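You operate a simulated robot arm through the tools that you are given. There is no shell and no other tool. Be economical: measure what you need, move in short steps, check, and stop when the job is done.

You are at the controls of a simulated two-armed robot. One attempt, no reset.

## Task
Top up the oil cup to its line and shut cup and can.
Fine: hold the can with one hand while the other turns its tap; put the can back; spill nothing. Set down upright: oil can. Where these are worked on the way, their far stop is far enough and under half their travel is too little: oil can tap.

The check looks at the end state, three seconds after you hand in, the way a careful person would. Anything else that was tipped, shoved, dropped, spilled or broken makes it a failure.

## Robot
Two 7-joint arms with two-finger parallel grippers on one trunk, on a base that drives. Base frame: it is fixed to the floor where the robot stands at the start and does not move with it; the origin is under the middle of the robot, x ahead of it, y to its left, z up. Readings come in mm, degrees, newtons and seconds.
The left shoulder is at the start at [50, 161, 1148], the right one opposite. With the tool pointing down near the work surface each hand reaches from about 100 to 660 mm from the robot's upright axis, wherever it stands, measured 20 degrees to its own side. Places, roughly: oil can tap [500, 100, 900]; oil cup [500, -300, 800]; oil cup lid [500, -300, 900]. Payload 3.43 kg a hand.
Tool frame (each hand has its own): the origin (TCP) lies between the finger pads and is the grasp point; the fingertips stand 30 mm ahead of it; z points along the fingers, y is the line along which they close. The gripper opens to 94 mm. The fingers are 28 mm wide and 10 mm thick; the gripper's body (50 by 96 mm) begins 55 mm behind the TCP.
Orientation is that of the tool frame in the base frame, as a unit quaternion [w, x, y, z]. With the fingers straight down and closing along the base's y, the tool's x points along the base's -x, its y along +y and its z along -z.

## Interface
- The arms move only by the tool servo_tool. It takes "left_motion", "right_motion" or both (then of equal length, played together; a hand with none holds still); each is a list of rows, each a list of 7 numbers: the shift along the tool's x, y, z in mm, then the turn, a rotation vector about the tool's x, y, z in degrees, then the finger opening in mm, from 0 to 94. In form: [[x, y, z, rx, ry, rz, grip], ...]. A call has 1 to 20 rows; each row is the pose to reach, as a shift and turn from the pose commanded when the call began, along the tool's axes at that moment. Each row takes 0.2 s and may step no farther than 50 mm and 8.6 degrees from the row before; otherwise, or with a gripper value out of range, the whole call is refused. Where a pose cannot be reached the arm comes as near as it can. A force on the tool above 60 N (or 10 N above the force at the start of the call, whichever is more), or a blocked arm, ends the call early, and 0.2 s more pass. Each finger travels about 45 mm/s and halts on what it meets, pressing with about 43 N; the grip force reading is that of the motor and also rises with nothing between the fingers. The clock runs only during rows and for 0.2 s after the last one: add rows that repeat a pose to give the fingers time. The reply holds the time, the measured pose of the TCP, the force on the tool along the base axes, the opening and the grip force, in the units named above and with some noise, with the torque about the TCP (base axes, N m) and any sound that the robot's microphone picked up, and new pictures: "show" is both (left out), scene, wrist or none (wrist: the cameras of the hands that moved).
- Cameras (640 x 400 px; columns grow to the right, rows downward): "scene" is now at [130.8, -16.8, 1281.8]; the picture's right is [-0.18, -0.98, 0.00], its down [-0.45, 0.08, -0.89] and it looks along [0.88, -0.16, -0.45] (base axes); focal length 214 px, centre (320, 200). "left" rides on the left gripper at [76, -14, -103] in its tool frame; the picture's right is [0.18, 0.98, 0.00], its down [-0.75, 0.14, -0.64] and it looks along [-0.63, 0.12, 0.77] (tool axes); focal length 243 px, centre (320, 200). "right" rides on the right gripper at [76, 14, -103] in its tool frame; the picture's right is [-0.18, 0.98, 0.00], its down [-0.75, -0.14, -0.64] and it looks along [-0.63, -0.12, 0.77] (tool axes); focal length 243 px, centre (320, 200). There is no depth. A picture from a camera that has moved, and an enlarged one, comes with that camera's place and axes in the base frame and with its lens.
- raise_lower(by): slides the trunk up (or, below 0, down) by that many mm; the arms and the scene camera ride with it, the base frame stays. It gives what a move gives, with no picture.
- drive_base(legs): drives the robot by 1 to 6 legs, each [ahead, left, turn to the left] in mm, mm and degrees, along the robot's own axes; the way and the turn of a leg run together, so that a leg with both is an arc; at most 1500 mm and 180 degrees a leg. The arms and the cameras ride along, it lands a little off, and it stops where it bumps. It gives what a move gives, and a new picture of the scene camera.
- aim_head(pan, tilt): turns the head with the scene camera to pan (to the left, within 80 degrees either way) and tilt (down, from -29 to 69), counted from straight ahead of the robot. It gives what a move gives, and a new picture of the scene camera.
- inspect(camera, box): a new picture of the part [left, top, right, bottom] of that camera's present view, enlarged. No time passes.
- finish_job(): hands the job in; it is judged then, once.

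Go step by step. Nothing tells you exact positions but the pictures and the camera data: compare them with the known pose of the tool, close in by small moves and look again before you grip or let go. The budget is 120 turns and 260 pictures, counting those below and the enlarged ones. Unless the task says otherwise, let go and move clear before handing in, and close with one line.

The tools are called as a command line: name --argument value ..., lists and objects as JSON in quotes. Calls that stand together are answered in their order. servo_tool: Moves the arms, as the interface text tells. Its arguments: {"type":"object","properties":{"left_motion":{"type":"array","items":{"type":"array","items":{"type":"number"}}},"right_motion":{"type":"array","items":{"type":"array","items":{"type":"number"}}},"show":{"type":"string","enum":["both","scene","wrist","none"]}},"required":[]} The other tools are called the same way: raise_lower (by) slides the trunk up or down; drive_base (legs) drives the base; aim_head (pan, tilt) turns the head that bears the scene camera; inspect (camera, box) takes an enlarged picture of a part of a camera's view; finish_job () hands the job in.

At the start:

```text
time: 0.0
left_ee_pos: [395.6, 109.1, 1221.4]
left_ee_rot: [0.001, 0.0, 1.0, 0.0]
left_force: [-0.3, -0.3, 0.3]
left_moment: [-0.01, 0.02, 0.02]
left_grip_width: 94.1
left_finger_force: 0.0
right_ee_pos: [302.8, -169.0, 1220.0]
right_ee_rot: [0.0, 0.0, 1.0, 0.0]
right_force: [0.1, 0.1, 0.1]
right_moment: [0.0, 0.0, 0.03]
right_grip_width: 94.0
right_finger_force: 0.0
trunk travel left (down, up): [-175.0, 92.0]
robot x, y, heading: [-0.5, -2.2, 0.1]
head pan, tilt: [-10.7, 27.0]
```

scene: 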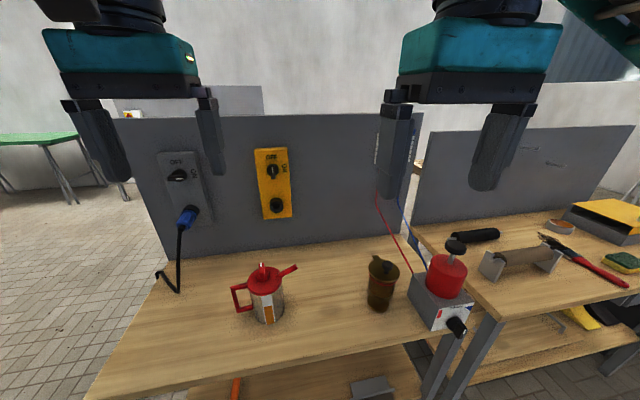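
right: 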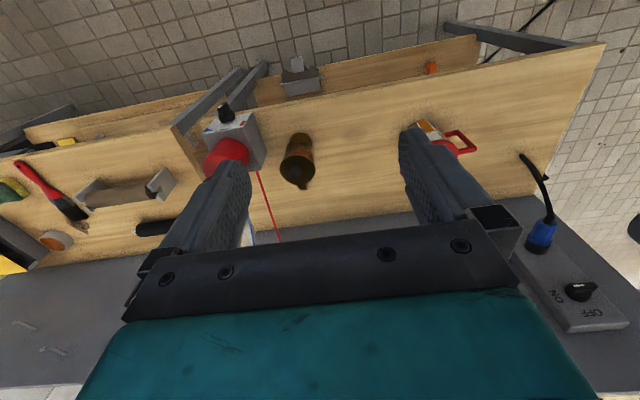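
left: 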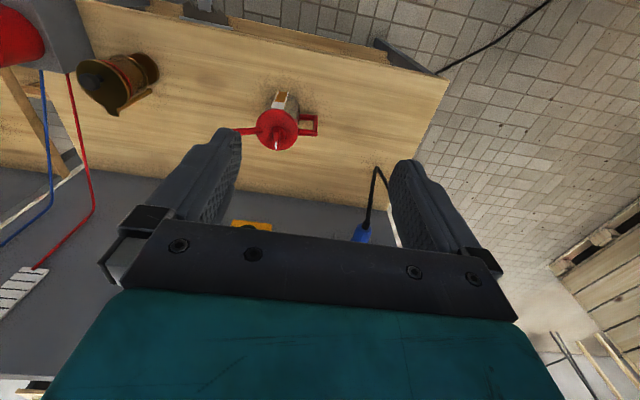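

I see a red oil can with a handle on its left and a spout on its right, and a brown oil cup to the right. I'll look at both closely first.

inspect --camera "scene" --box '[220, 240, 320, 340]'

inspect --camera "scene" --box '[340, 235, 440, 335]'

inspect --camera "left" --box '[60, 30, 340, 180]'

inspect --camera "right" --box '[260, 110, 340, 210]'

```text
4.00 times, centred on (270, 290) of scene
camera zoom: at [130.8, -16.8, 1281.8], right [-0.18, -0.98, 0.0], down [-0.45, 0.08, -0.89], along [0.88, -0.16, -0.45], focal length 858 px, centre (520, -160)
```

zoom: 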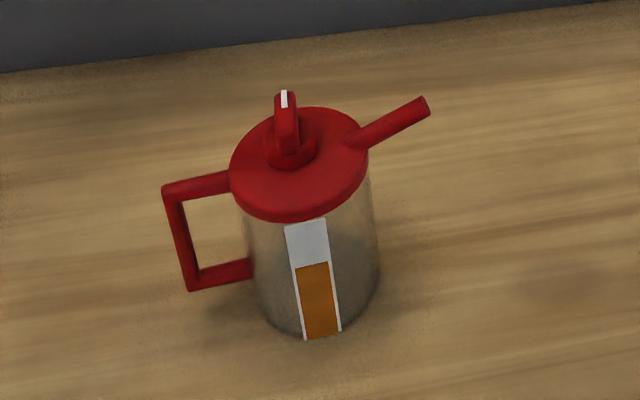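

```text
4.00 times, centred on (390, 285) of scene
camera zoom: at [130.8, -16.8, 1281.8], right [-0.18, -0.98, 0.0], down [-0.45, 0.08, -0.89], along [0.88, -0.16, -0.45], focal length 858 px, centre (40, -140)
```

zoom: 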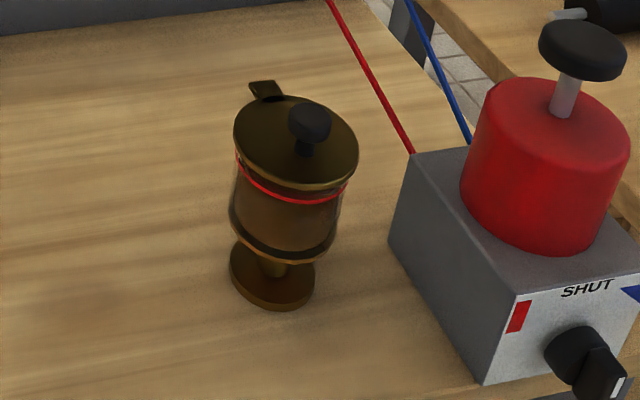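

```text
2.29 times, centred on (200, 105) of left
camera zoom: at [318.3, 95.2, 1323.7], right [-0.18, 0.98, 0.0], down [0.75, 0.14, 0.64], along [0.63, 0.12, -0.77], focal length 555 px, centre (594, 417)
```

zoom: 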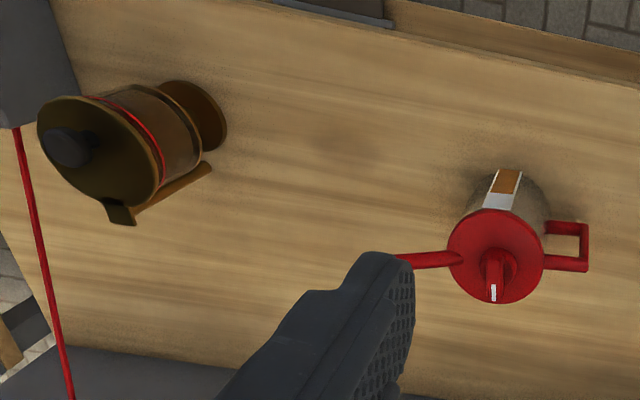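

```text
4.00 times, centred on (300, 160) of right
camera zoom: at [226.8, -154.4, 1322.7], right [0.18, 0.98, 0.0], down [0.75, -0.14, 0.64], along [0.63, -0.12, -0.77], focal length 970 px, centre (400, 360)
```

zoom: 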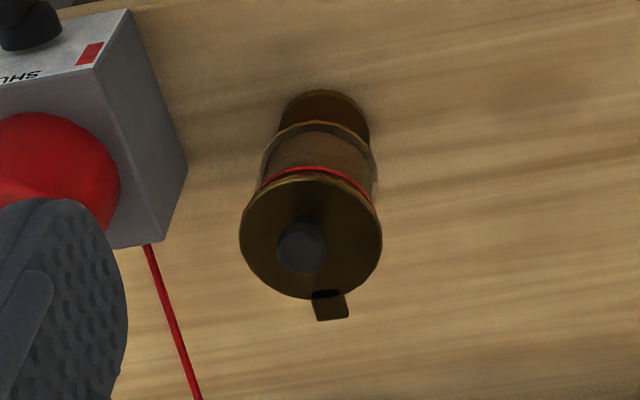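

The can's axis is near (543, 48), with its lid at z≈847 and its handle towards +y. The cup lid knob is near (494, -257, 893), with the hinge at the back (+x). I'll bring the right hand above the knob.

servo_tool --right_motion '[[-27, -12, 31, 0, 0, 0, 80], [-54, -25, 62, 0, 0, 0, 60], [-82, -38, 94, 0, 0, 0, 60], [-109, -50, 125, 0, 0, 0, 60], [-136, -63, 157, 0, 0, 0, 60], [-164, -75, 188, 0, 0, 0, 60], [-191, -88, 220, 0, 0, 0, 60], [-191, -88, 220, 0, 0, 0, 60]]'

aim_head --pan -20 --tilt 40

```text
time: 1.8
left_ee_pos: [394.6, 110.2, 1224.1]
left_ee_rot: [0.001, 0.0, 1.0, 0.0]
left_force: [0.2, -0.6, 0.2]
left_moment: [0.03, -0.01, -0.03]
left_grip_width: 94.0
left_finger_force: 0.0
right_ee_pos: [493.3, -256.6, 1000.9]
right_ee_rot: [0.0, 0.0, 1.0, 0.0]
right_force: [0.0, 0.1, -0.8]
right_moment: [0.02, -0.01, 0.01]
right_grip_width: 60.1
right_finger_force: 0.0
trunk travel left (down, up): [-175.0, 92.0]
robot x, y, heading: [0.1, -3.6, -0.2]
head pan, tilt: [-10.7, 27.0]
camera scene: at [130.6, -16.8, 1281.8], right [-0.18, -0.98, 0.0], down [-0.45, 0.08, -0.89], along [0.88, -0.16, -0.45], focal length 214 px, centre (320, 200)
camera right: at [417.2, -243.4, 1103.3], right [0.18, 0.98, 0.0], down [0.75, -0.14, 0.64], along [0.63, -0.12, -0.77], focal length 243 px, centre (320, 200)
```

scene: 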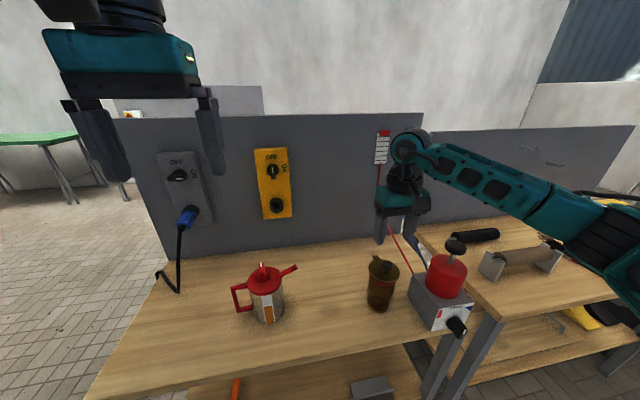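
right: 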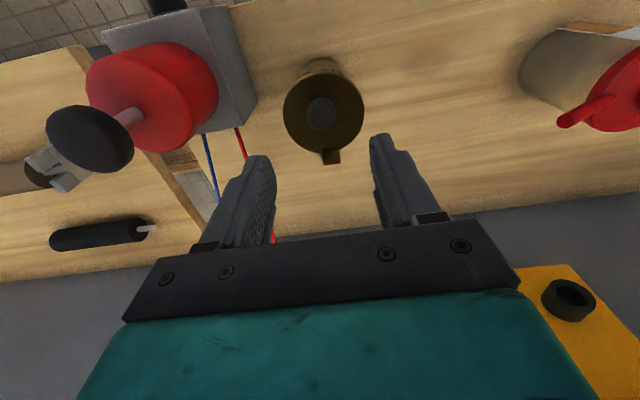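

```text
time: 2.5
left_ee_pos: [394.9, 110.1, 1222.5]
left_ee_rot: [0.001, 0.0, 1.0, -0.001]
left_force: [-1.0, 0.3, 0.2]
left_moment: [-0.01, 0.0, -0.01]
left_grip_width: 94.0
left_finger_force: 0.2
right_ee_pos: [493.3, -256.4, 1000.8]
right_ee_rot: [0.0, 0.0, 1.0, 0.0]
right_force: [-0.7, 0.2, -0.2]
right_moment: [0.03, 0.02, -0.01]
right_grip_width: 60.1
right_finger_force: 0.1
trunk travel left (down, up): [-175.0, 92.0]
robot x, y, heading: [0.5, 1.3, 0.1]
head pan, tilt: [-20.0, 40.0]
camera scene: at [120.7, -28.9, 1261.7], right [-0.34, -0.94, 0.0], down [-0.6, 0.22, -0.77], along [0.72, -0.26, -0.64], focal length 214 px, centre (320, 200)
```

scene: 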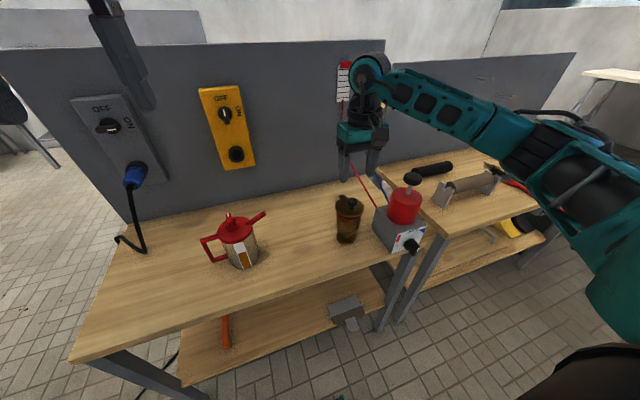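

The knob lies right below the hand. I'll descend to just above it and look again.

servo_tool --right_motion '[[-1, -1, 40, 0, 0, 0, 60], [-2, -1, 75, 0, 0, 0, 60], [-2, -1, 75, 0, 0, 0, 60]]'

inspect --camera "scene" --box '[300, 160, 400, 260]'

inspect --camera "scene" --box '[190, 190, 290, 290]'

```text
time: 3.4
left_ee_pos: [396.3, 108.7, 1221.1]
left_ee_rot: [0.001, -0.001, 1.0, 0.0]
left_force: [1.1, -0.1, -0.6]
left_moment: [-0.04, 0.0, -0.03]
left_grip_width: 93.9
left_finger_force: 0.1
right_ee_pos: [495.9, -257.8, 925.8]
right_ee_rot: [0.0, 0.0, 1.0, 0.001]
right_force: [0.1, 1.1, -0.1]
right_moment: [0.0, 0.01, 0.0]
right_grip_width: 60.3
right_finger_force: 0.0
trunk travel left (down, up): [-175.0, 92.0]
robot x, y, heading: [1.1, -2.1, -0.1]
head pan, tilt: [-20.0, 40.0]
camera scene: at [120.6, -28.9, 1261.6], right [-0.34, -0.94, 0.0], down [-0.6, 0.22, -0.77], along [0.72, -0.26, -0.64], focal length 214 px, centre (320, 200)
camera right: at [419.0, -243.8, 1029.0], right [0.18, 0.98, 0.0], down [0.75, -0.14, 0.64], along [0.63, -0.12, -0.77], focal length 243 px, centre (320, 200)
```

scene: 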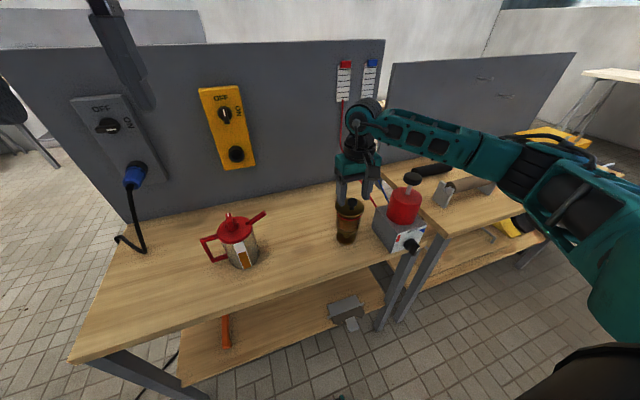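
right: 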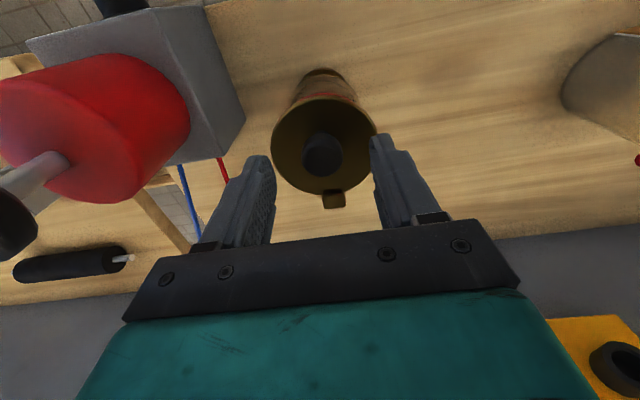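

```text
4.00 times, centred on (350, 210) of scene
camera zoom: at [120.6, -28.9, 1261.6], right [-0.34, -0.94, 0.0], down [-0.6, 0.22, -0.77], along [0.72, -0.26, -0.64], focal length 858 px, centre (200, 160)
```

zoom: 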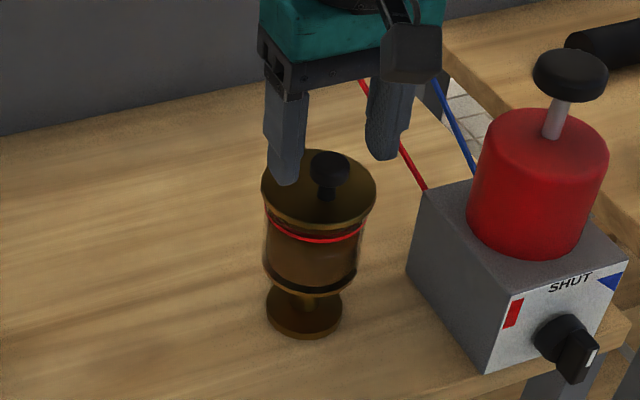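

```text
4.00 times, centred on (240, 240) of scene
camera zoom: at [120.6, -28.9, 1261.6], right [-0.34, -0.94, 0.0], down [-0.6, 0.22, -0.77], along [0.72, -0.26, -0.64], focal length 858 px, centre (640, 40)
```

zoom: 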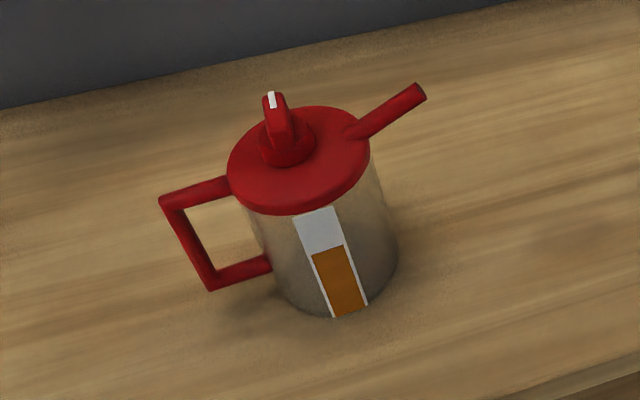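

The knob centre is at about (492, -257, 897). I'll go down around it and close the fingers.

servo_tool --right_motion '[[4, 1, 22, 0, 0, 0, 60], [4, 1, 22, 0, 0, 0, 40], [4, 1, 22, 0, 0, 0, 20], [4, 1, 22, 0, 0, 0, 10], [4, 1, 22, 0, 0, 0, 10]]'

inspect --camera "scene" --box '[310, 160, 390, 250]'

```text
time: 4.5
left_ee_pos: [393.7, 110.2, 1222.1]
left_ee_rot: [0.0, 0.001, 1.0, -0.001]
left_force: [0.3, -0.4, 0.1]
left_moment: [0.01, -0.02, 0.01]
left_grip_width: 94.0
left_finger_force: 0.1
right_ee_pos: [492.4, -255.2, 903.2]
right_ee_rot: [-0.001, 0.0, 1.0, 0.001]
right_force: [-0.2, 2.6, -2.0]
right_moment: [-0.02, -0.19, 0.03]
right_grip_width: 25.0
right_finger_force: 44.7
trunk travel left (down, up): [-175.0, 92.0]
robot x, y, heading: [-1.0, 0.7, -0.2]
head pan, tilt: [-20.0, 40.0]
camera scene: at [120.7, -28.8, 1261.6], right [-0.34, -0.94, 0.0], down [-0.6, 0.22, -0.77], along [0.72, -0.26, -0.64], focal length 214 px, centre (320, 200)
camera right: at [415.2, -242.4, 1006.5], right [0.18, 0.98, 0.0], down [0.75, -0.14, 0.64], along [0.63, -0.12, -0.77], focal length 243 px, centre (320, 200)
```

scene: 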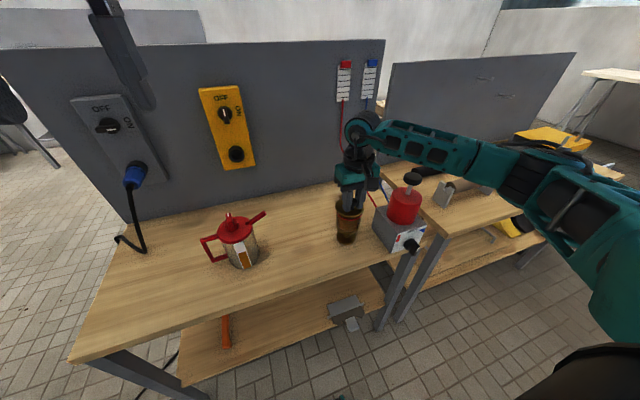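
right: 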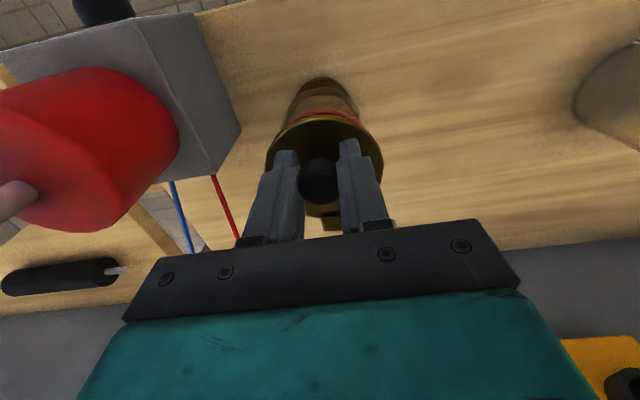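

```text
4.44 times, centred on (350, 205) of scene
camera zoom: at [120.7, -28.8, 1261.6], right [-0.34, -0.94, 0.0], down [-0.6, 0.22, -0.77], along [0.72, -0.26, -0.64], focal length 953 px, centre (187, 178)
```

zoom: 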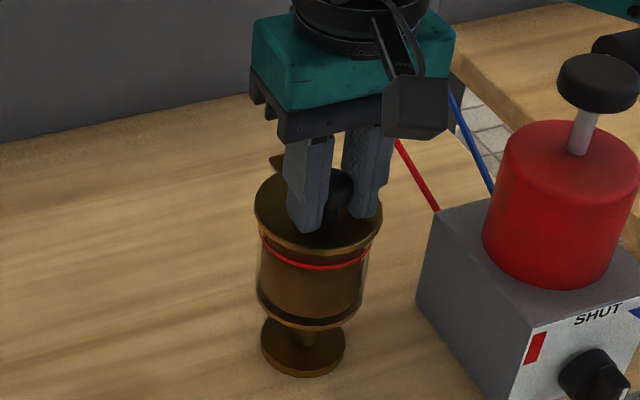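

The knob is gripped (25 mm). I'll lift it along an arc about the hinge and check partway.

servo_tool --right_motion '[[-2.5, 0, -5.2, 0, 0, 0, 10], [-6.8, 0, -10.4, 0, 0, 0, 10], [-10.8, 0, -15.2, 0, 0, 0, 10], [-15.2, 0, -19.5, 0, 0, 0, 10], [-25.1, 0, -26.9, 0, 0, 0, 10], [-25.1, 0, -26.9, 0, 0, 0, 10]]'

inspect --camera "scene" --box '[310, 160, 390, 250]'

```text
time: 6.0
left_ee_pos: [396.0, 108.9, 1222.8]
left_ee_rot: [0.0, 0.0, 1.0, 0.0]
left_force: [0.1, 0.5, 0.0]
left_moment: [0.0, 0.03, -0.01]
left_grip_width: 94.1
left_finger_force: 0.0
right_ee_pos: [518.4, -256.4, 932.6]
right_ee_rot: [0.002, 0.0, 1.0, 0.001]
right_force: [-0.1, -0.1, -0.5]
right_moment: [0.01, 0.03, 0.0]
right_grip_width: 9.9
right_finger_force: 0.1
trunk travel left (down, up): [-175.0, 92.0]
robot x, y, heading: [-1.0, 1.4, 0.1]
head pan, tilt: [-20.0, 40.0]
camera scene: at [120.8, -29.1, 1261.8], right [-0.34, -0.94, 0.0], down [-0.6, 0.22, -0.77], along [0.72, -0.26, -0.64], focal length 214 px, centre (320, 200)
camera right: at [441.4, -242.6, 1034.1], right [0.19, 0.98, 0.0], down [0.75, -0.14, 0.64], along [0.63, -0.12, -0.76], focal length 243 px, centre (320, 200)
```

scene: 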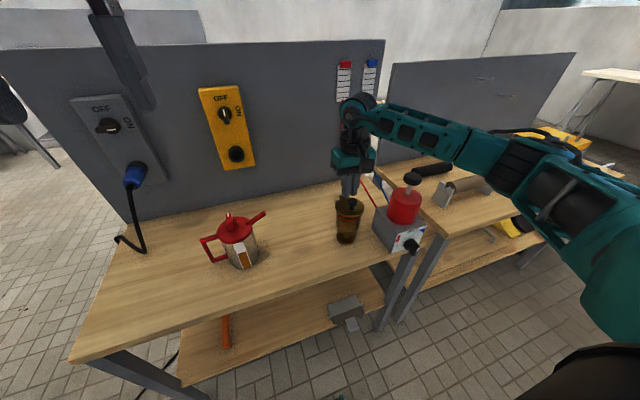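
right: 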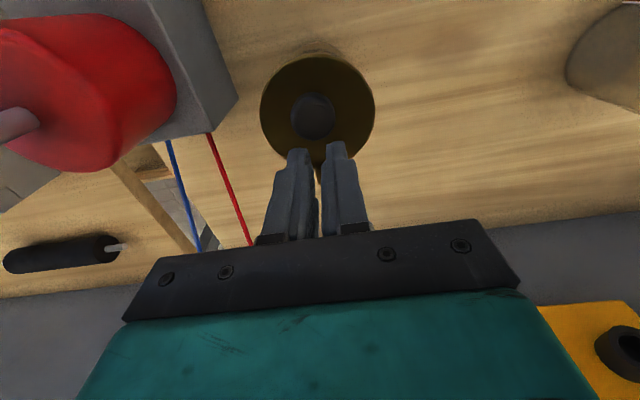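

```text
4.44 times, centred on (350, 205) of scene
camera zoom: at [120.8, -29.1, 1261.8], right [-0.34, -0.94, 0.0], down [-0.6, 0.22, -0.77], along [0.72, -0.26, -0.64], focal length 953 px, centre (187, 178)
```

zoom: 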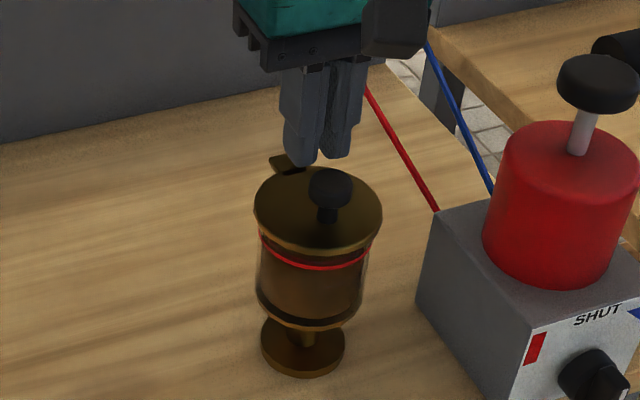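

The grip slipped off the knob, so I'll grip deeper and start more gently.

servo_tool --right_motion '[[10, 0, 0, 0, 0, 0, 30], [27, 0, 0, 0, 0, 0, 45], [27, 0, 0, 0, 0, 0, 45], [27, 0, 20, 0, 0, 0, 45], [27, 0, 33, 0, 0, 0, 45], [27, 0, 39, 0, 0, 0, 45], [27, 0, 39, 0, 0, 0, 45]]'

inspect --camera "scene" --box '[320, 170, 380, 230]'

inspect --camera "right" --box '[240, 70, 400, 230]'

```text
time: 7.6
left_ee_pos: [391.6, 109.3, 1222.3]
left_ee_rot: [0.001, 0.0, 1.0, -0.001]
left_force: [0.5, 0.2, -1.1]
left_moment: [-0.01, 0.04, 0.01]
left_grip_width: 94.0
left_finger_force: 0.1
right_ee_pos: [492.4, -257.6, 903.9]
right_ee_rot: [0.01, 0.003, 1.0, 0.003]
right_force: [-8.3, 0.0, 26.5]
right_moment: [-0.66, 0.59, -0.25]
right_grip_width: 45.2
right_finger_force: 0.1
trunk travel left (down, up): [-175.0, 92.0]
robot x, y, heading: [2.9, 0.2, 0.1]
head pan, tilt: [-20.0, 40.0]
stopped in row 7 (right hand): the force on the tool passed its limit at 61 N (the readings are from after the stop); the commanded pose is now the measured one
camera scene: at [118.4, -28.4, 1261.5], right [-0.34, -0.94, 0.0], down [-0.6, 0.22, -0.77], along [0.72, -0.26, -0.64], focal length 214 px, centre (320, 200)
camera right: at [413.9, -242.8, 1003.7], right [0.19, 0.98, 0.01], down [0.74, -0.15, 0.66], along [0.65, -0.12, -0.75], focal length 243 px, centre (320, 200)
```

scene: 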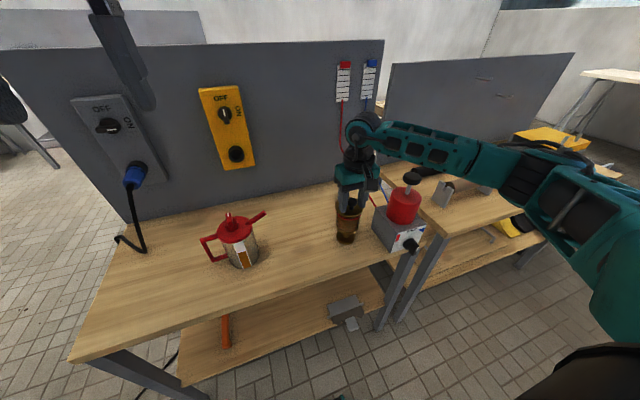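
right: 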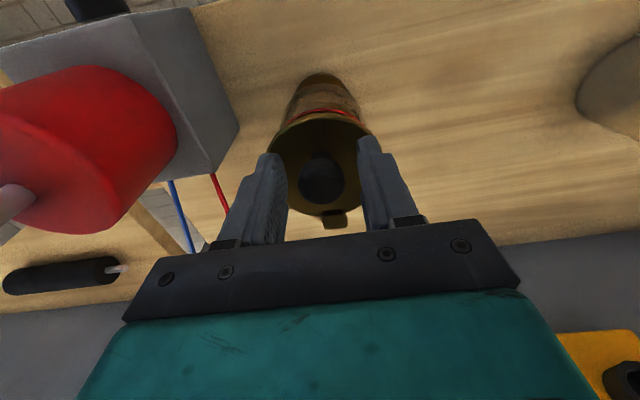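

```text
6.67 times, centred on (350, 200) of scene
camera zoom: at [118.4, -28.4, 1261.5], right [-0.34, -0.94, 0.0], down [-0.6, 0.22, -0.77], along [0.72, -0.26, -0.64], focal length 1430 px, centre (120, 200)
```

zoom: 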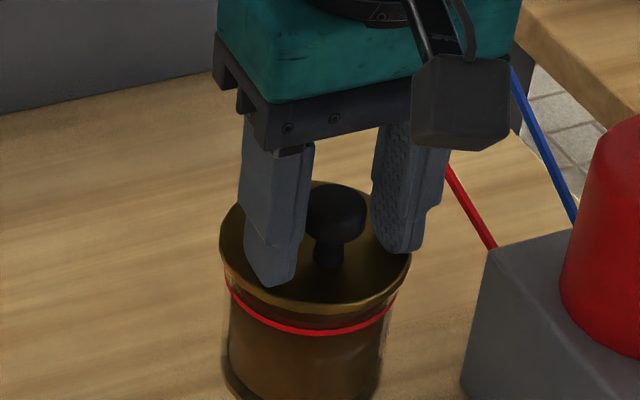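

```text
2.50 times, centred on (320, 150) of right
camera zoom: at [413.9, -242.8, 1003.7], right [0.19, 0.98, 0.01], down [0.74, -0.15, 0.66], along [0.65, -0.12, -0.75], focal length 606 px, centre (320, 325)
```

zoom: 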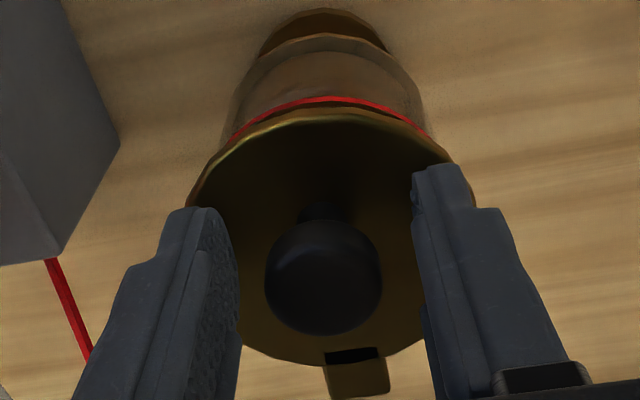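

The fingertips touched the lid (lid top is about z 872). I'll back off slightly, grip and lift in small steps while watching the force.

servo_tool --right_motion '[[1, 0, -2.5, 0, 0, 0, 45], [1, 0, -2.5, 0, 0, 0, 30], [1, 0, -2.5, 0, 0, 0, 10], [1, 0, -2.5, 0, 0, 0, 0], [1, 0, -2.5, 0, 0, 0, 0]]' --show "none"

servo_tool --right_motion '[[-0.7, 0, -1.4, 0, 0, 0, 0], [-1.4, 0, -3, 0, 0, 0, 0], [-2, 0, -4.5, 0, 0, 0, 0], [-2.7, 0, -6, 0, 0, 0, 0]]'

inspect --camera "scene" --box '[320, 170, 380, 230]'

```text
time: 8.8
left_ee_pos: [393.1, 109.1, 1223.0]
left_ee_rot: [0.001, 0.0, 1.0, -0.002]
left_force: [-0.2, -0.3, -0.7]
left_moment: [0.0, 0.02, 0.01]
left_grip_width: 94.0
left_finger_force: 0.0
right_ee_pos: [491.5, -254.7, 902.3]
right_ee_rot: [0.009, 0.002, 1.0, 0.001]
right_force: [-0.5, 3.9, 23.0]
right_moment: [-0.36, 0.07, 0.23]
right_grip_width: 24.9
right_finger_force: 44.9
trunk travel left (down, up): [-175.0, 92.0]
robot x, y, heading: [-1.2, -2.8, 0.2]
head pan, tilt: [-20.0, 40.0]
```

```text
time: 9.8
left_ee_pos: [394.3, 108.9, 1222.2]
left_ee_rot: [0.002, 0.0, 1.0, 0.0]
left_force: [-0.9, 0.1, 0.0]
left_moment: [0.01, -0.02, 0.04]
left_grip_width: 94.1
left_finger_force: 0.1
right_ee_pos: [491.6, -256.5, 902.0]
right_ee_rot: [0.0, 0.002, 1.0, 0.0]
right_force: [-14.2, 10.3, -15.8]
right_moment: [0.1, -0.86, 0.03]
right_grip_width: 24.8
right_finger_force: 44.8
trunk travel left (down, up): [-175.0, 92.0]
robot x, y, heading: [-2.7, 1.8, -0.1]
head pan, tilt: [-20.0, 40.0]
camera scene: at [120.1, -28.7, 1261.2], right [-0.34, -0.94, 0.0], down [-0.6, 0.22, -0.77], along [0.72, -0.26, -0.64], focal length 214 px, centre (320, 200)
camera right: at [414.9, -242.5, 1005.0], right [0.19, 0.98, 0.0], down [0.75, -0.14, 0.64], along [0.63, -0.12, -0.77], focal length 243 px, centre (320, 200)
```

scene: 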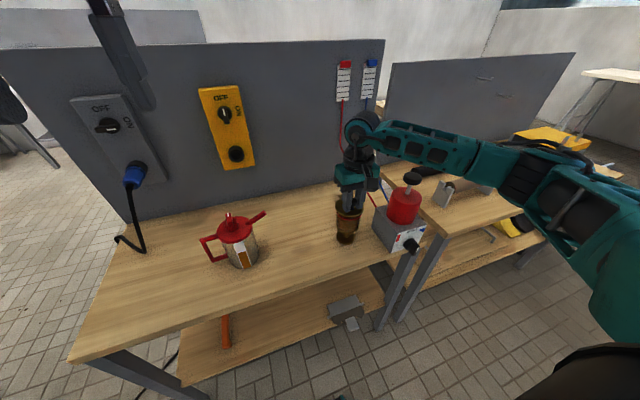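
right: 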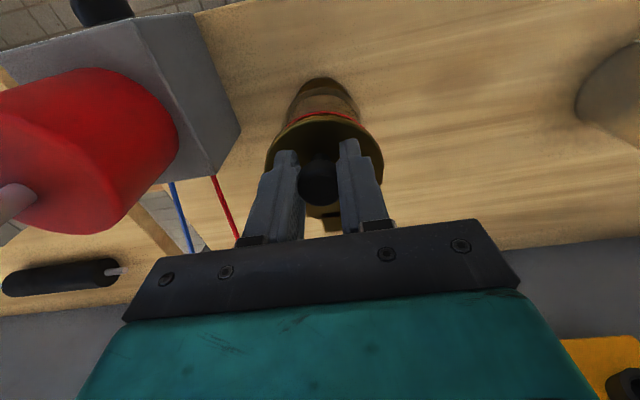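

```text
6.67 times, centred on (350, 200) of scene
camera zoom: at [120.1, -28.7, 1261.2], right [-0.34, -0.94, 0.0], down [-0.6, 0.22, -0.77], along [0.72, -0.26, -0.64], focal length 1430 px, centre (120, 200)
```

zoom: 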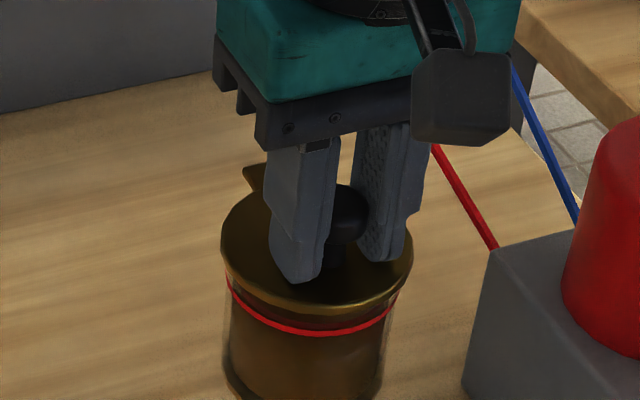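

The lid resists lifting. I'll look more closely at its hinge and post before trying another direction.

inspect --camera "left" --box '[60, 40, 180, 130]'

servo_tool --right_motion '[[1, 0, 3, 0, 0, 0, 20], [1, 0, 3, 0, 0, 0, 40], [1, 0, -20, 0, 0, 0, 50], [1, 0, -60, 0, 0, 0, 50], [1, 0, -100, 0, 0, 0, 50]]' --show "wrist"

inspect --camera "left" --box '[60, 40, 180, 130]'

inspect --camera "right" --box '[270, 50, 380, 180]'

```text
4.44 times, centred on (120, 85) of left
camera zoom: at [317.8, 95.4, 1323.3], right [-0.18, 0.98, 0.0], down [0.75, 0.14, 0.64], along [0.63, 0.12, -0.77], focal length 1078 px, centre (1209, 711)
```

zoom: 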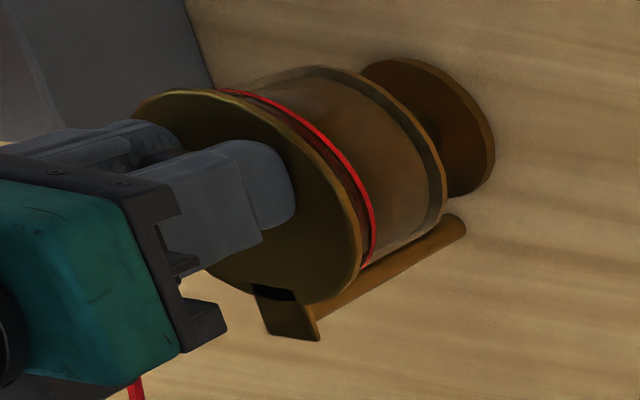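

```text
time: 11.0
left_ee_pos: [394.5, 108.6, 1223.1]
left_ee_rot: [0.002, 0.0, 1.0, -0.001]
left_force: [0.6, -1.0, 0.9]
left_moment: [0.01, 0.0, 0.03]
left_grip_width: 94.1
left_finger_force: 0.1
right_ee_pos: [492.7, -257.8, 1006.6]
right_ee_rot: [0.007, 0.003, 1.0, 0.002]
right_force: [0.1, 0.5, -0.9]
right_moment: [0.01, 0.01, 0.01]
right_grip_width: 50.1
right_finger_force: 0.0
trunk travel left (down, up): [-175.0, 92.0]
robot x, y, heading: [1.4, 1.4, 0.2]
head pan, tilt: [-20.0, 40.0]
camera right: at [414.6, -243.6, 1107.8], right [0.19, 0.98, 0.01], down [0.74, -0.15, 0.65], along [0.64, -0.12, -0.76], focal length 243 px, centre (320, 200)
```

right: 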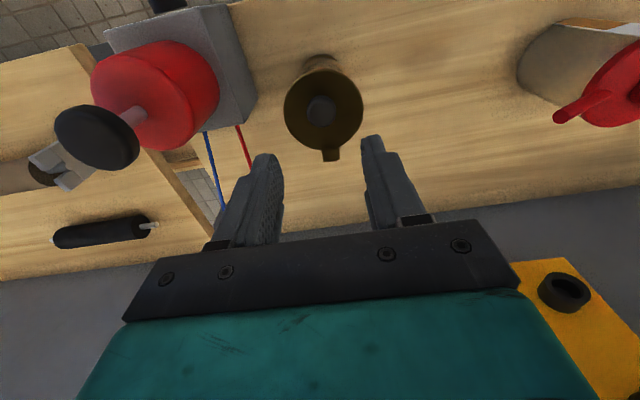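

```text
4.44 times, centred on (120, 85) of left
camera zoom: at [318.0, 95.1, 1323.7], right [-0.18, 0.98, 0.0], down [0.75, 0.14, 0.64], along [0.63, 0.12, -0.77], focal length 1078 px, centre (1209, 711)
```

zoom: 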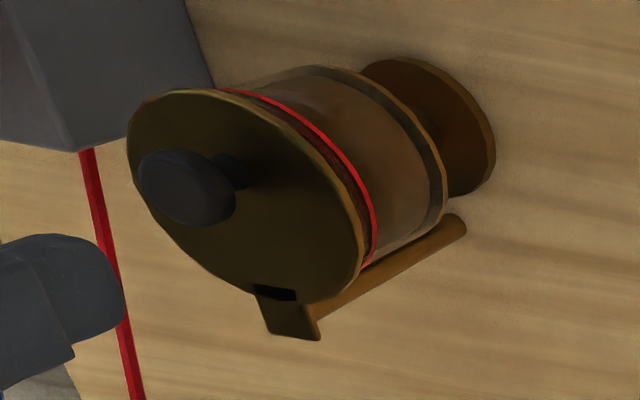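

```text
3.08 times, centred on (325, 115) of right
camera zoom: at [414.6, -243.6, 1107.8], right [0.19, 0.98, 0.01], down [0.74, -0.15, 0.65], along [0.64, -0.12, -0.76], focal length 746 px, centre (305, 462)
```

zoom: 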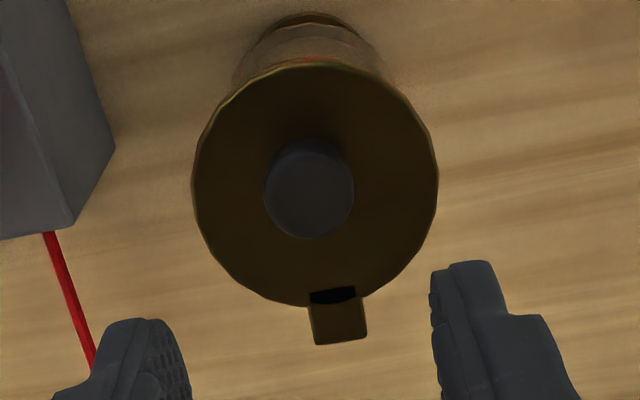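

The lid has a post with a tab at the back, so it may swivel or twist rather than flip. I'll re-grip the knob and probe gently sideways.

servo_tool --right_motion '[[0, 0, 45, 0, 0, 0, 50], [0, 0, 90, 0, 0, 0, 50], [0, 0, 102, 0, 0, 0, 40], [0, 1.5, 102, 0, 0, 0, 25], [0, 1.5, 102, 0, 0, 0, 0], [0, 1.5, 102, 0, 0, 0, 0]]' --show "none"

servo_tool --right_motion '[[0, 2, 0, 0, 0, 0, 0], [0, 4, 0, 0, 0, 0, 0], [0, 6, 0, 0, 0, 0, 0], [0, 8, 0, 0, 0, 0, 0]]' --show "none"

servo_tool --right_motion '[[0, -4, 0, 0, 0, 0, 0], [0, -8, 0, 0, 0, 0, 0], [0, -12, 0, 0, 0, 0, 0], [0, -16, 0, 0, 0, 0, 0]]' --show "wrist"

```text
time: 12.4
left_ee_pos: [394.8, 109.8, 1221.4]
left_ee_rot: [0.001, 0.0, 1.0, 0.0]
left_force: [0.9, -0.6, -0.3]
left_moment: [0.0, 0.06, 0.02]
left_grip_width: 93.8
left_finger_force: 0.2
right_ee_pos: [494.0, -256.5, 904.3]
right_ee_rot: [0.007, 0.002, 1.0, 0.002]
right_force: [0.0, -1.6, -2.8]
right_moment: [-0.03, -0.39, -0.07]
right_grip_width: 25.0
right_finger_force: 45.5
trunk travel left (down, up): [-175.0, 92.0]
robot x, y, heading: [0.4, 1.5, -0.2]
head pan, tilt: [-20.0, 40.0]
```

```text
time: 13.4
left_ee_pos: [394.1, 107.8, 1223.1]
left_ee_rot: [0.001, 0.0, 1.0, -0.001]
left_force: [-0.3, -0.2, 0.5]
left_moment: [-0.01, -0.02, 0.01]
left_grip_width: 94.1
left_finger_force: 0.1
right_ee_pos: [493.1, -248.5, 904.6]
right_ee_rot: [0.005, 0.003, 1.0, 0.002]
right_force: [-2.4, -7.2, -2.8]
right_moment: [-0.1, 0.09, -0.42]
right_grip_width: 24.8
right_finger_force: 45.1
trunk travel left (down, up): [-175.0, 92.0]
robot x, y, heading: [0.2, 3.2, 0.1]
head pan, tilt: [-20.0, 40.0]
```

```text
time: 14.4
left_ee_pos: [396.1, 111.4, 1221.4]
left_ee_rot: [0.0, -0.001, 1.0, -0.001]
left_force: [0.2, -0.4, -0.1]
left_moment: [0.0, -0.01, 0.02]
left_grip_width: 94.0
left_finger_force: 0.1
right_ee_pos: [494.0, -256.7, 904.3]
right_ee_rot: [0.006, -0.002, 1.0, 0.006]
right_force: [-3.5, 29.2, -13.2]
right_moment: [0.27, -0.67, 0.27]
right_grip_width: 25.0
right_finger_force: 44.8
trunk travel left (down, up): [-175.0, 92.0]
robot x, y, heading: [-3.2, 1.1, 0.0]
head pan, tilt: [-20.0, 40.0]
camera right: at [415.5, -244.5, 1006.2], right [0.18, 0.98, 0.01], down [0.75, -0.14, 0.65], along [0.64, -0.11, -0.76], focal length 243 px, centre (320, 200)
```

right: 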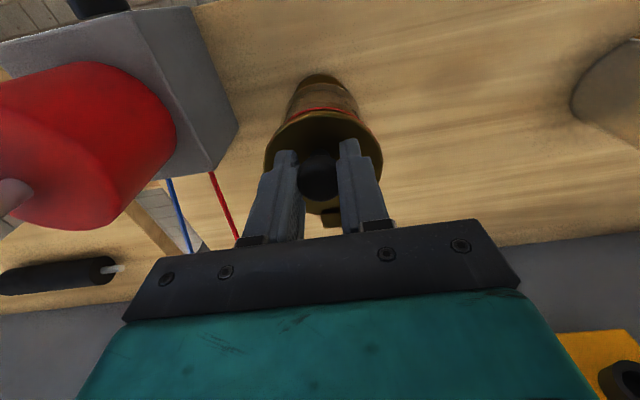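

The lid swings freely towards +y and stops the other way, so it swivels about the rear post. I'll swing the knob around an arc of about 60 mm.

servo_tool --right_motion '[[0, 8, 0, 0, 0, 0, 0], [-0.9, 18.4, 0, 0, 0, 0, 0], [-3.6, 28.5, 0, 0, 0, 0, 0], [-8, 38, 0, 0, 0, 0, 0], [-14, 46.6, 0, 0, 0, 0, 0], [-21.4, 54, 0, 0, 0, 0, 0], [-30, 60, 0, 0, 0, 0, 0], [-39.5, 64.4, 0, 0, 0, 0, 0], [-49.6, 67.1, 0, 0, 0, 0, 0], [-49.6, 67.1, 0, 0, 0, 0, 0]]'

inspect --camera "scene" --box '[310, 160, 390, 250]'

```text
time: 16.6
left_ee_pos: [394.9, 107.3, 1222.8]
left_ee_rot: [0.001, 0.0, 1.0, 0.001]
left_force: [0.0, -0.4, 0.0]
left_moment: [-0.03, 0.01, -0.01]
left_grip_width: 94.2
left_finger_force: 0.1
right_ee_pos: [543.6, -199.3, 905.2]
right_ee_rot: [0.006, 0.004, 1.0, 0.001]
right_force: [-4.3, -16.2, 2.0]
right_moment: [-0.24, 0.36, -0.35]
right_grip_width: 24.7
right_finger_force: 44.8
trunk travel left (down, up): [-175.0, 92.0]
robot x, y, heading: [-1.4, 0.5, -0.1]
head pan, tilt: [-20.0, 40.0]
camera scene: at [119.9, -30.7, 1261.7], right [-0.34, -0.94, 0.0], down [-0.6, 0.22, -0.77], along [0.72, -0.26, -0.64], focal length 214 px, centre (320, 200)
camera right: at [465.3, -184.7, 1006.9], right [0.19, 0.98, 0.01], down [0.74, -0.15, 0.65], along [0.64, -0.12, -0.76], focal length 243 px, centre (320, 200)
```

scene: 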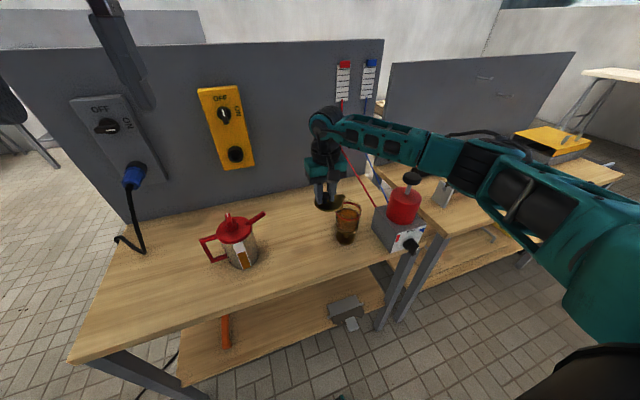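
right: 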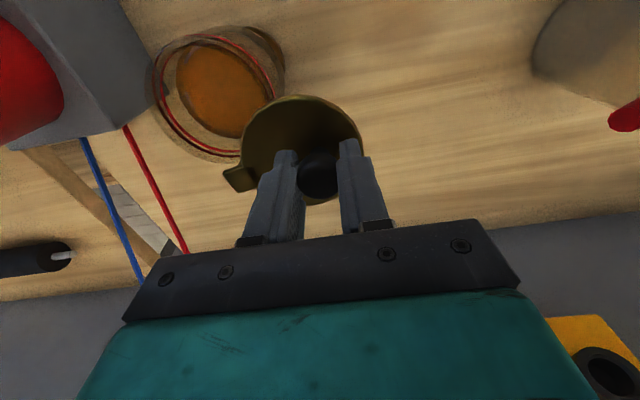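

```text
4.44 times, centred on (350, 205) of scene
camera zoom: at [119.9, -30.7, 1261.7], right [-0.34, -0.94, 0.0], down [-0.6, 0.22, -0.77], along [0.72, -0.26, -0.64], focal length 953 px, centre (187, 178)
```

zoom: 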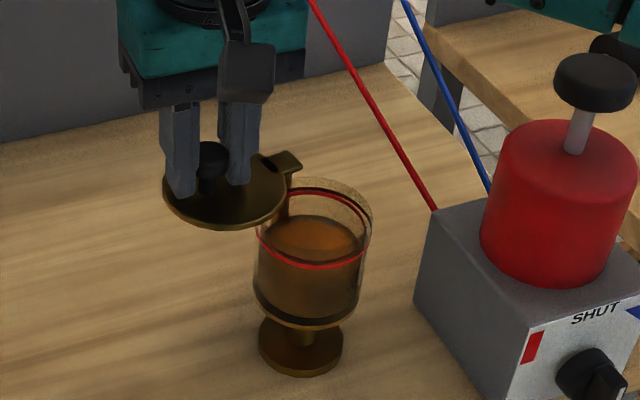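

The lid swivels open and the oil shows well below the red line. I'll swing it further so it leaves room for the can.

servo_tool --right_motion '[[-10.4, 1, 0, 0, 0, 0, 0], [-20.8, 0, 0, 0, 0, 0, 0], [-31, -2.7, 0, 0, 0, 0, 0], [-40.4, -7.1, 0, 0, 0, 0, 0], [-49, -13, 0, 0, 0, 0, 0], [-56.4, -20.5, 0, 0, 0, 0, 0], [-62.4, -29, 0, 0, 0, 0, 0], [-62.4, -29, 0, 0, 0, 0, 0]]'

inspect --camera "scene" --box '[310, 160, 390, 250]'

```text
time: 18.4
left_ee_pos: [395.3, 109.1, 1222.7]
left_ee_rot: [0.001, 0.0, 1.0, 0.001]
left_force: [0.3, -0.8, -0.5]
left_moment: [0.03, -0.02, 0.03]
left_grip_width: 94.2
left_finger_force: 0.1
right_ee_pos: [605.6, -228.4, 906.9]
right_ee_rot: [0.007, 0.002, 1.0, 0.003]
right_force: [0.5, 0.1, 1.2]
right_moment: [-0.04, 0.03, -0.01]
right_grip_width: 0.3
right_finger_force: 33.1
trunk travel left (down, up): [-175.0, 92.0]
robot x, y, heading: [-2.0, -3.0, -0.1]
head pan, tilt: [-20.0, 40.0]
camera scene: at [120.8, -29.5, 1261.6], right [-0.34, -0.94, 0.0], down [-0.6, 0.22, -0.77], along [0.72, -0.26, -0.64], focal length 214 px, centre (320, 200)
camera right: at [528.6, -213.0, 1008.2], right [0.19, 0.98, 0.01], down [0.74, -0.15, 0.65], along [0.64, -0.12, -0.76], focal length 243 px, centre (320, 200)
```

scene: 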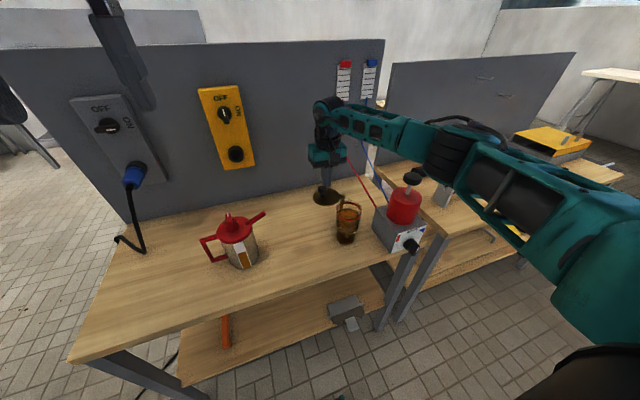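
right: 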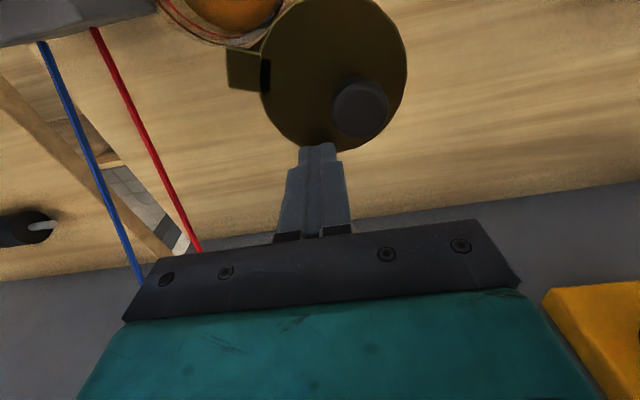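

```text
4.44 times, centred on (350, 205) of scene
camera zoom: at [120.8, -29.5, 1261.6], right [-0.34, -0.94, 0.0], down [-0.6, 0.22, -0.77], along [0.72, -0.26, -0.64], focal length 953 px, centre (187, 178)
```

zoom: 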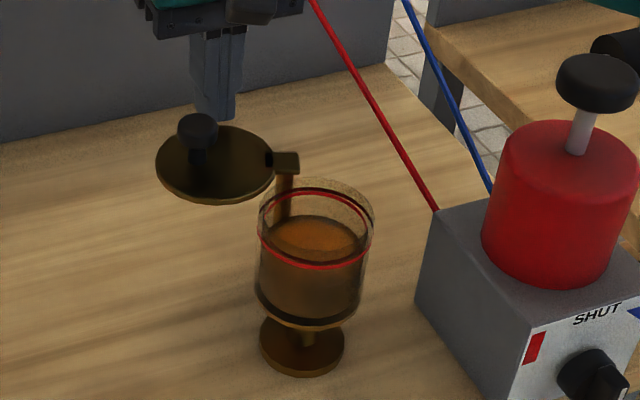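

The lid has stopped about 110° open, with its centre near (568, -212). I'll hold the can with the right hand from the front and turn the tap with the left. First I'll move the left hand aside and bring the right wrist camera over the can.

servo_tool --right_motion '[[0, 0, -40, 0, 0, 0, 30], [10, 10, -80, 0, 0, 0, 50], [35, 35, -93, 0, 0, 0, 70], [60, 70, -93, 0, 0, 0, 94], [85, 105, -93, 0, 0, 0, 94], [110, 140, -93, 0, 0, 0, 94], [135, 175, -93, 0, 0, 0, 94], [160, 210, -93, 0, 0, 0, 94], [186, 248, -93, 0, 0, 0, 94], [186, 248, -93, 0, 0, 0, 94]]' --left_motion '[[10, 30, 0, 0, 0, 0, 94], [20, 60, 0, 0, 0, 0, 94], [35, 90, 0, 0, 0, 0, 94], [50, 120, 0, 0, 0, 0, 94], [65, 150, 0, 0, 0, 0, 94], [80, 180, 0, 0, 0, 0, 94], [95, 200, 0, 0, 0, 0, 94], [95, 220, 0, 0, 0, 0, 94], [95, 220, 0, 0, 0, 0, 94], [95, 220, 0, 0, 0, 0, 94]]'

aim_head --pan 0 --tilt 40

inspect --camera "scene" --box '[260, 180, 360, 280]'

```text
time: 20.6
left_ee_pos: [300.5, 327.8, 1220.2]
left_ee_rot: [0.001, 0.001, 1.0, 0.001]
left_force: [-0.8, -0.1, 0.7]
left_moment: [-0.01, -0.02, -0.02]
left_grip_width: 94.0
left_finger_force: 0.0
right_ee_pos: [419.6, 22.0, 997.9]
right_ee_rot: [0.007, 0.003, 1.0, 0.002]
right_force: [-0.4, 0.8, -0.2]
right_moment: [-0.01, 0.02, 0.02]
right_grip_width: 94.1
right_finger_force: 0.0
trunk travel left (down, up): [-175.0, 92.0]
robot x, y, heading: [1.6, -2.3, -0.0]
head pan, tilt: [-20.0, 40.0]
camera scene: at [120.5, -29.4, 1261.6], right [-0.34, -0.94, 0.0], down [-0.6, 0.22, -0.77], along [0.72, -0.26, -0.64], focal length 214 px, centre (320, 200)
camera right: at [341.1, 35.9, 1099.3], right [0.19, 0.98, 0.01], down [0.74, -0.15, 0.65], along [0.64, -0.12, -0.76], focal length 243 px, centre (320, 200)
camera left: at [223.1, 314.4, 1323.3], right [-0.18, 0.98, 0.0], down [0.75, 0.14, 0.64], along [0.63, 0.12, -0.77], focal length 243 px, centre (320, 200)
```

scene: 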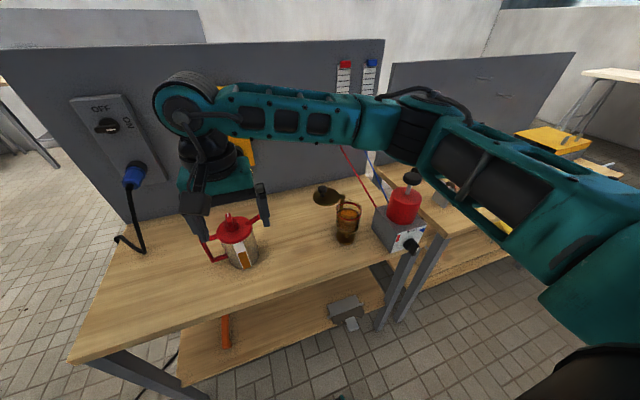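
right: 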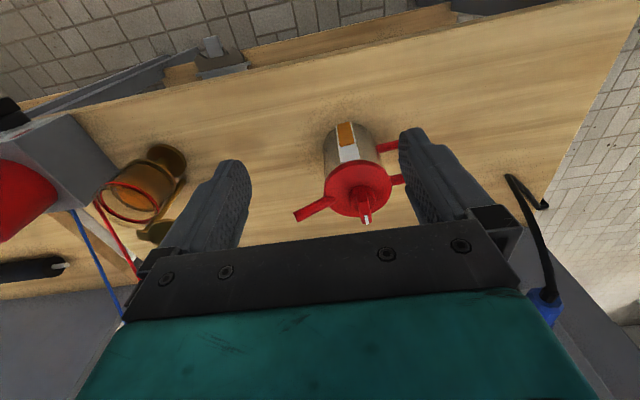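
left: 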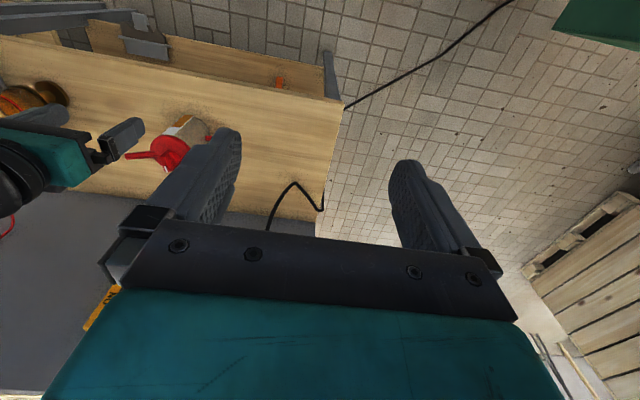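

```text
time: 21.4
left_ee_pos: [298.8, 328.7, 1222.5]
left_ee_rot: [0.001, 0.0, 1.0, 0.0]
left_force: [0.2, 0.0, 0.3]
left_moment: [-0.02, 0.01, 0.0]
left_grip_width: 94.1
left_finger_force: 0.1
right_ee_pos: [419.3, 21.2, 998.3]
right_ee_rot: [0.007, 0.002, 1.0, 0.001]
right_force: [0.7, 0.0, -0.4]
right_moment: [0.0, -0.03, 0.0]
right_grip_width: 94.0
right_finger_force: 0.1
trunk travel left (down, up): [-175.0, 92.0]
robot x, y, heading: [1.0, 1.0, 0.2]
head pan, tilt: [0.0, 40.0]
camera scene: at [125.6, -0.2, 1261.6], right [0.0, -1.0, 0.0], down [-0.64, 0.0, -0.77], along [0.77, 0.0, -0.64], focal length 214 px, centre (320, 200)
```

scene: 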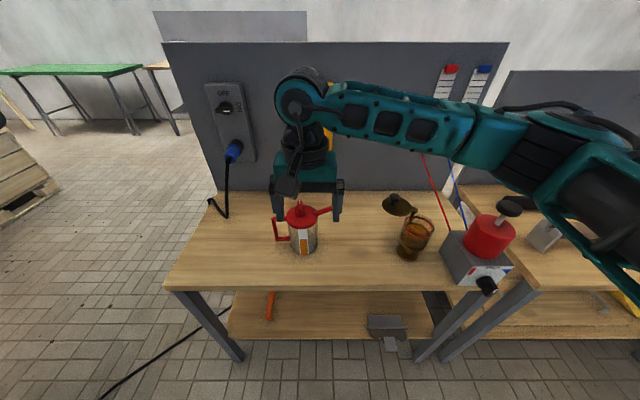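

```text
4.00 times, centred on (310, 230) of scene
camera zoom: at [125.6, -0.2, 1261.6], right [0.0, -1.0, 0.0], down [-0.64, 0.0, -0.77], along [0.77, 0.0, -0.64], focal length 858 px, centre (360, 80)
```

zoom: 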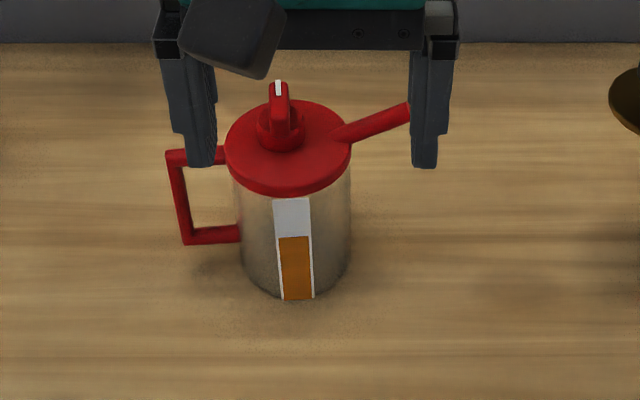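

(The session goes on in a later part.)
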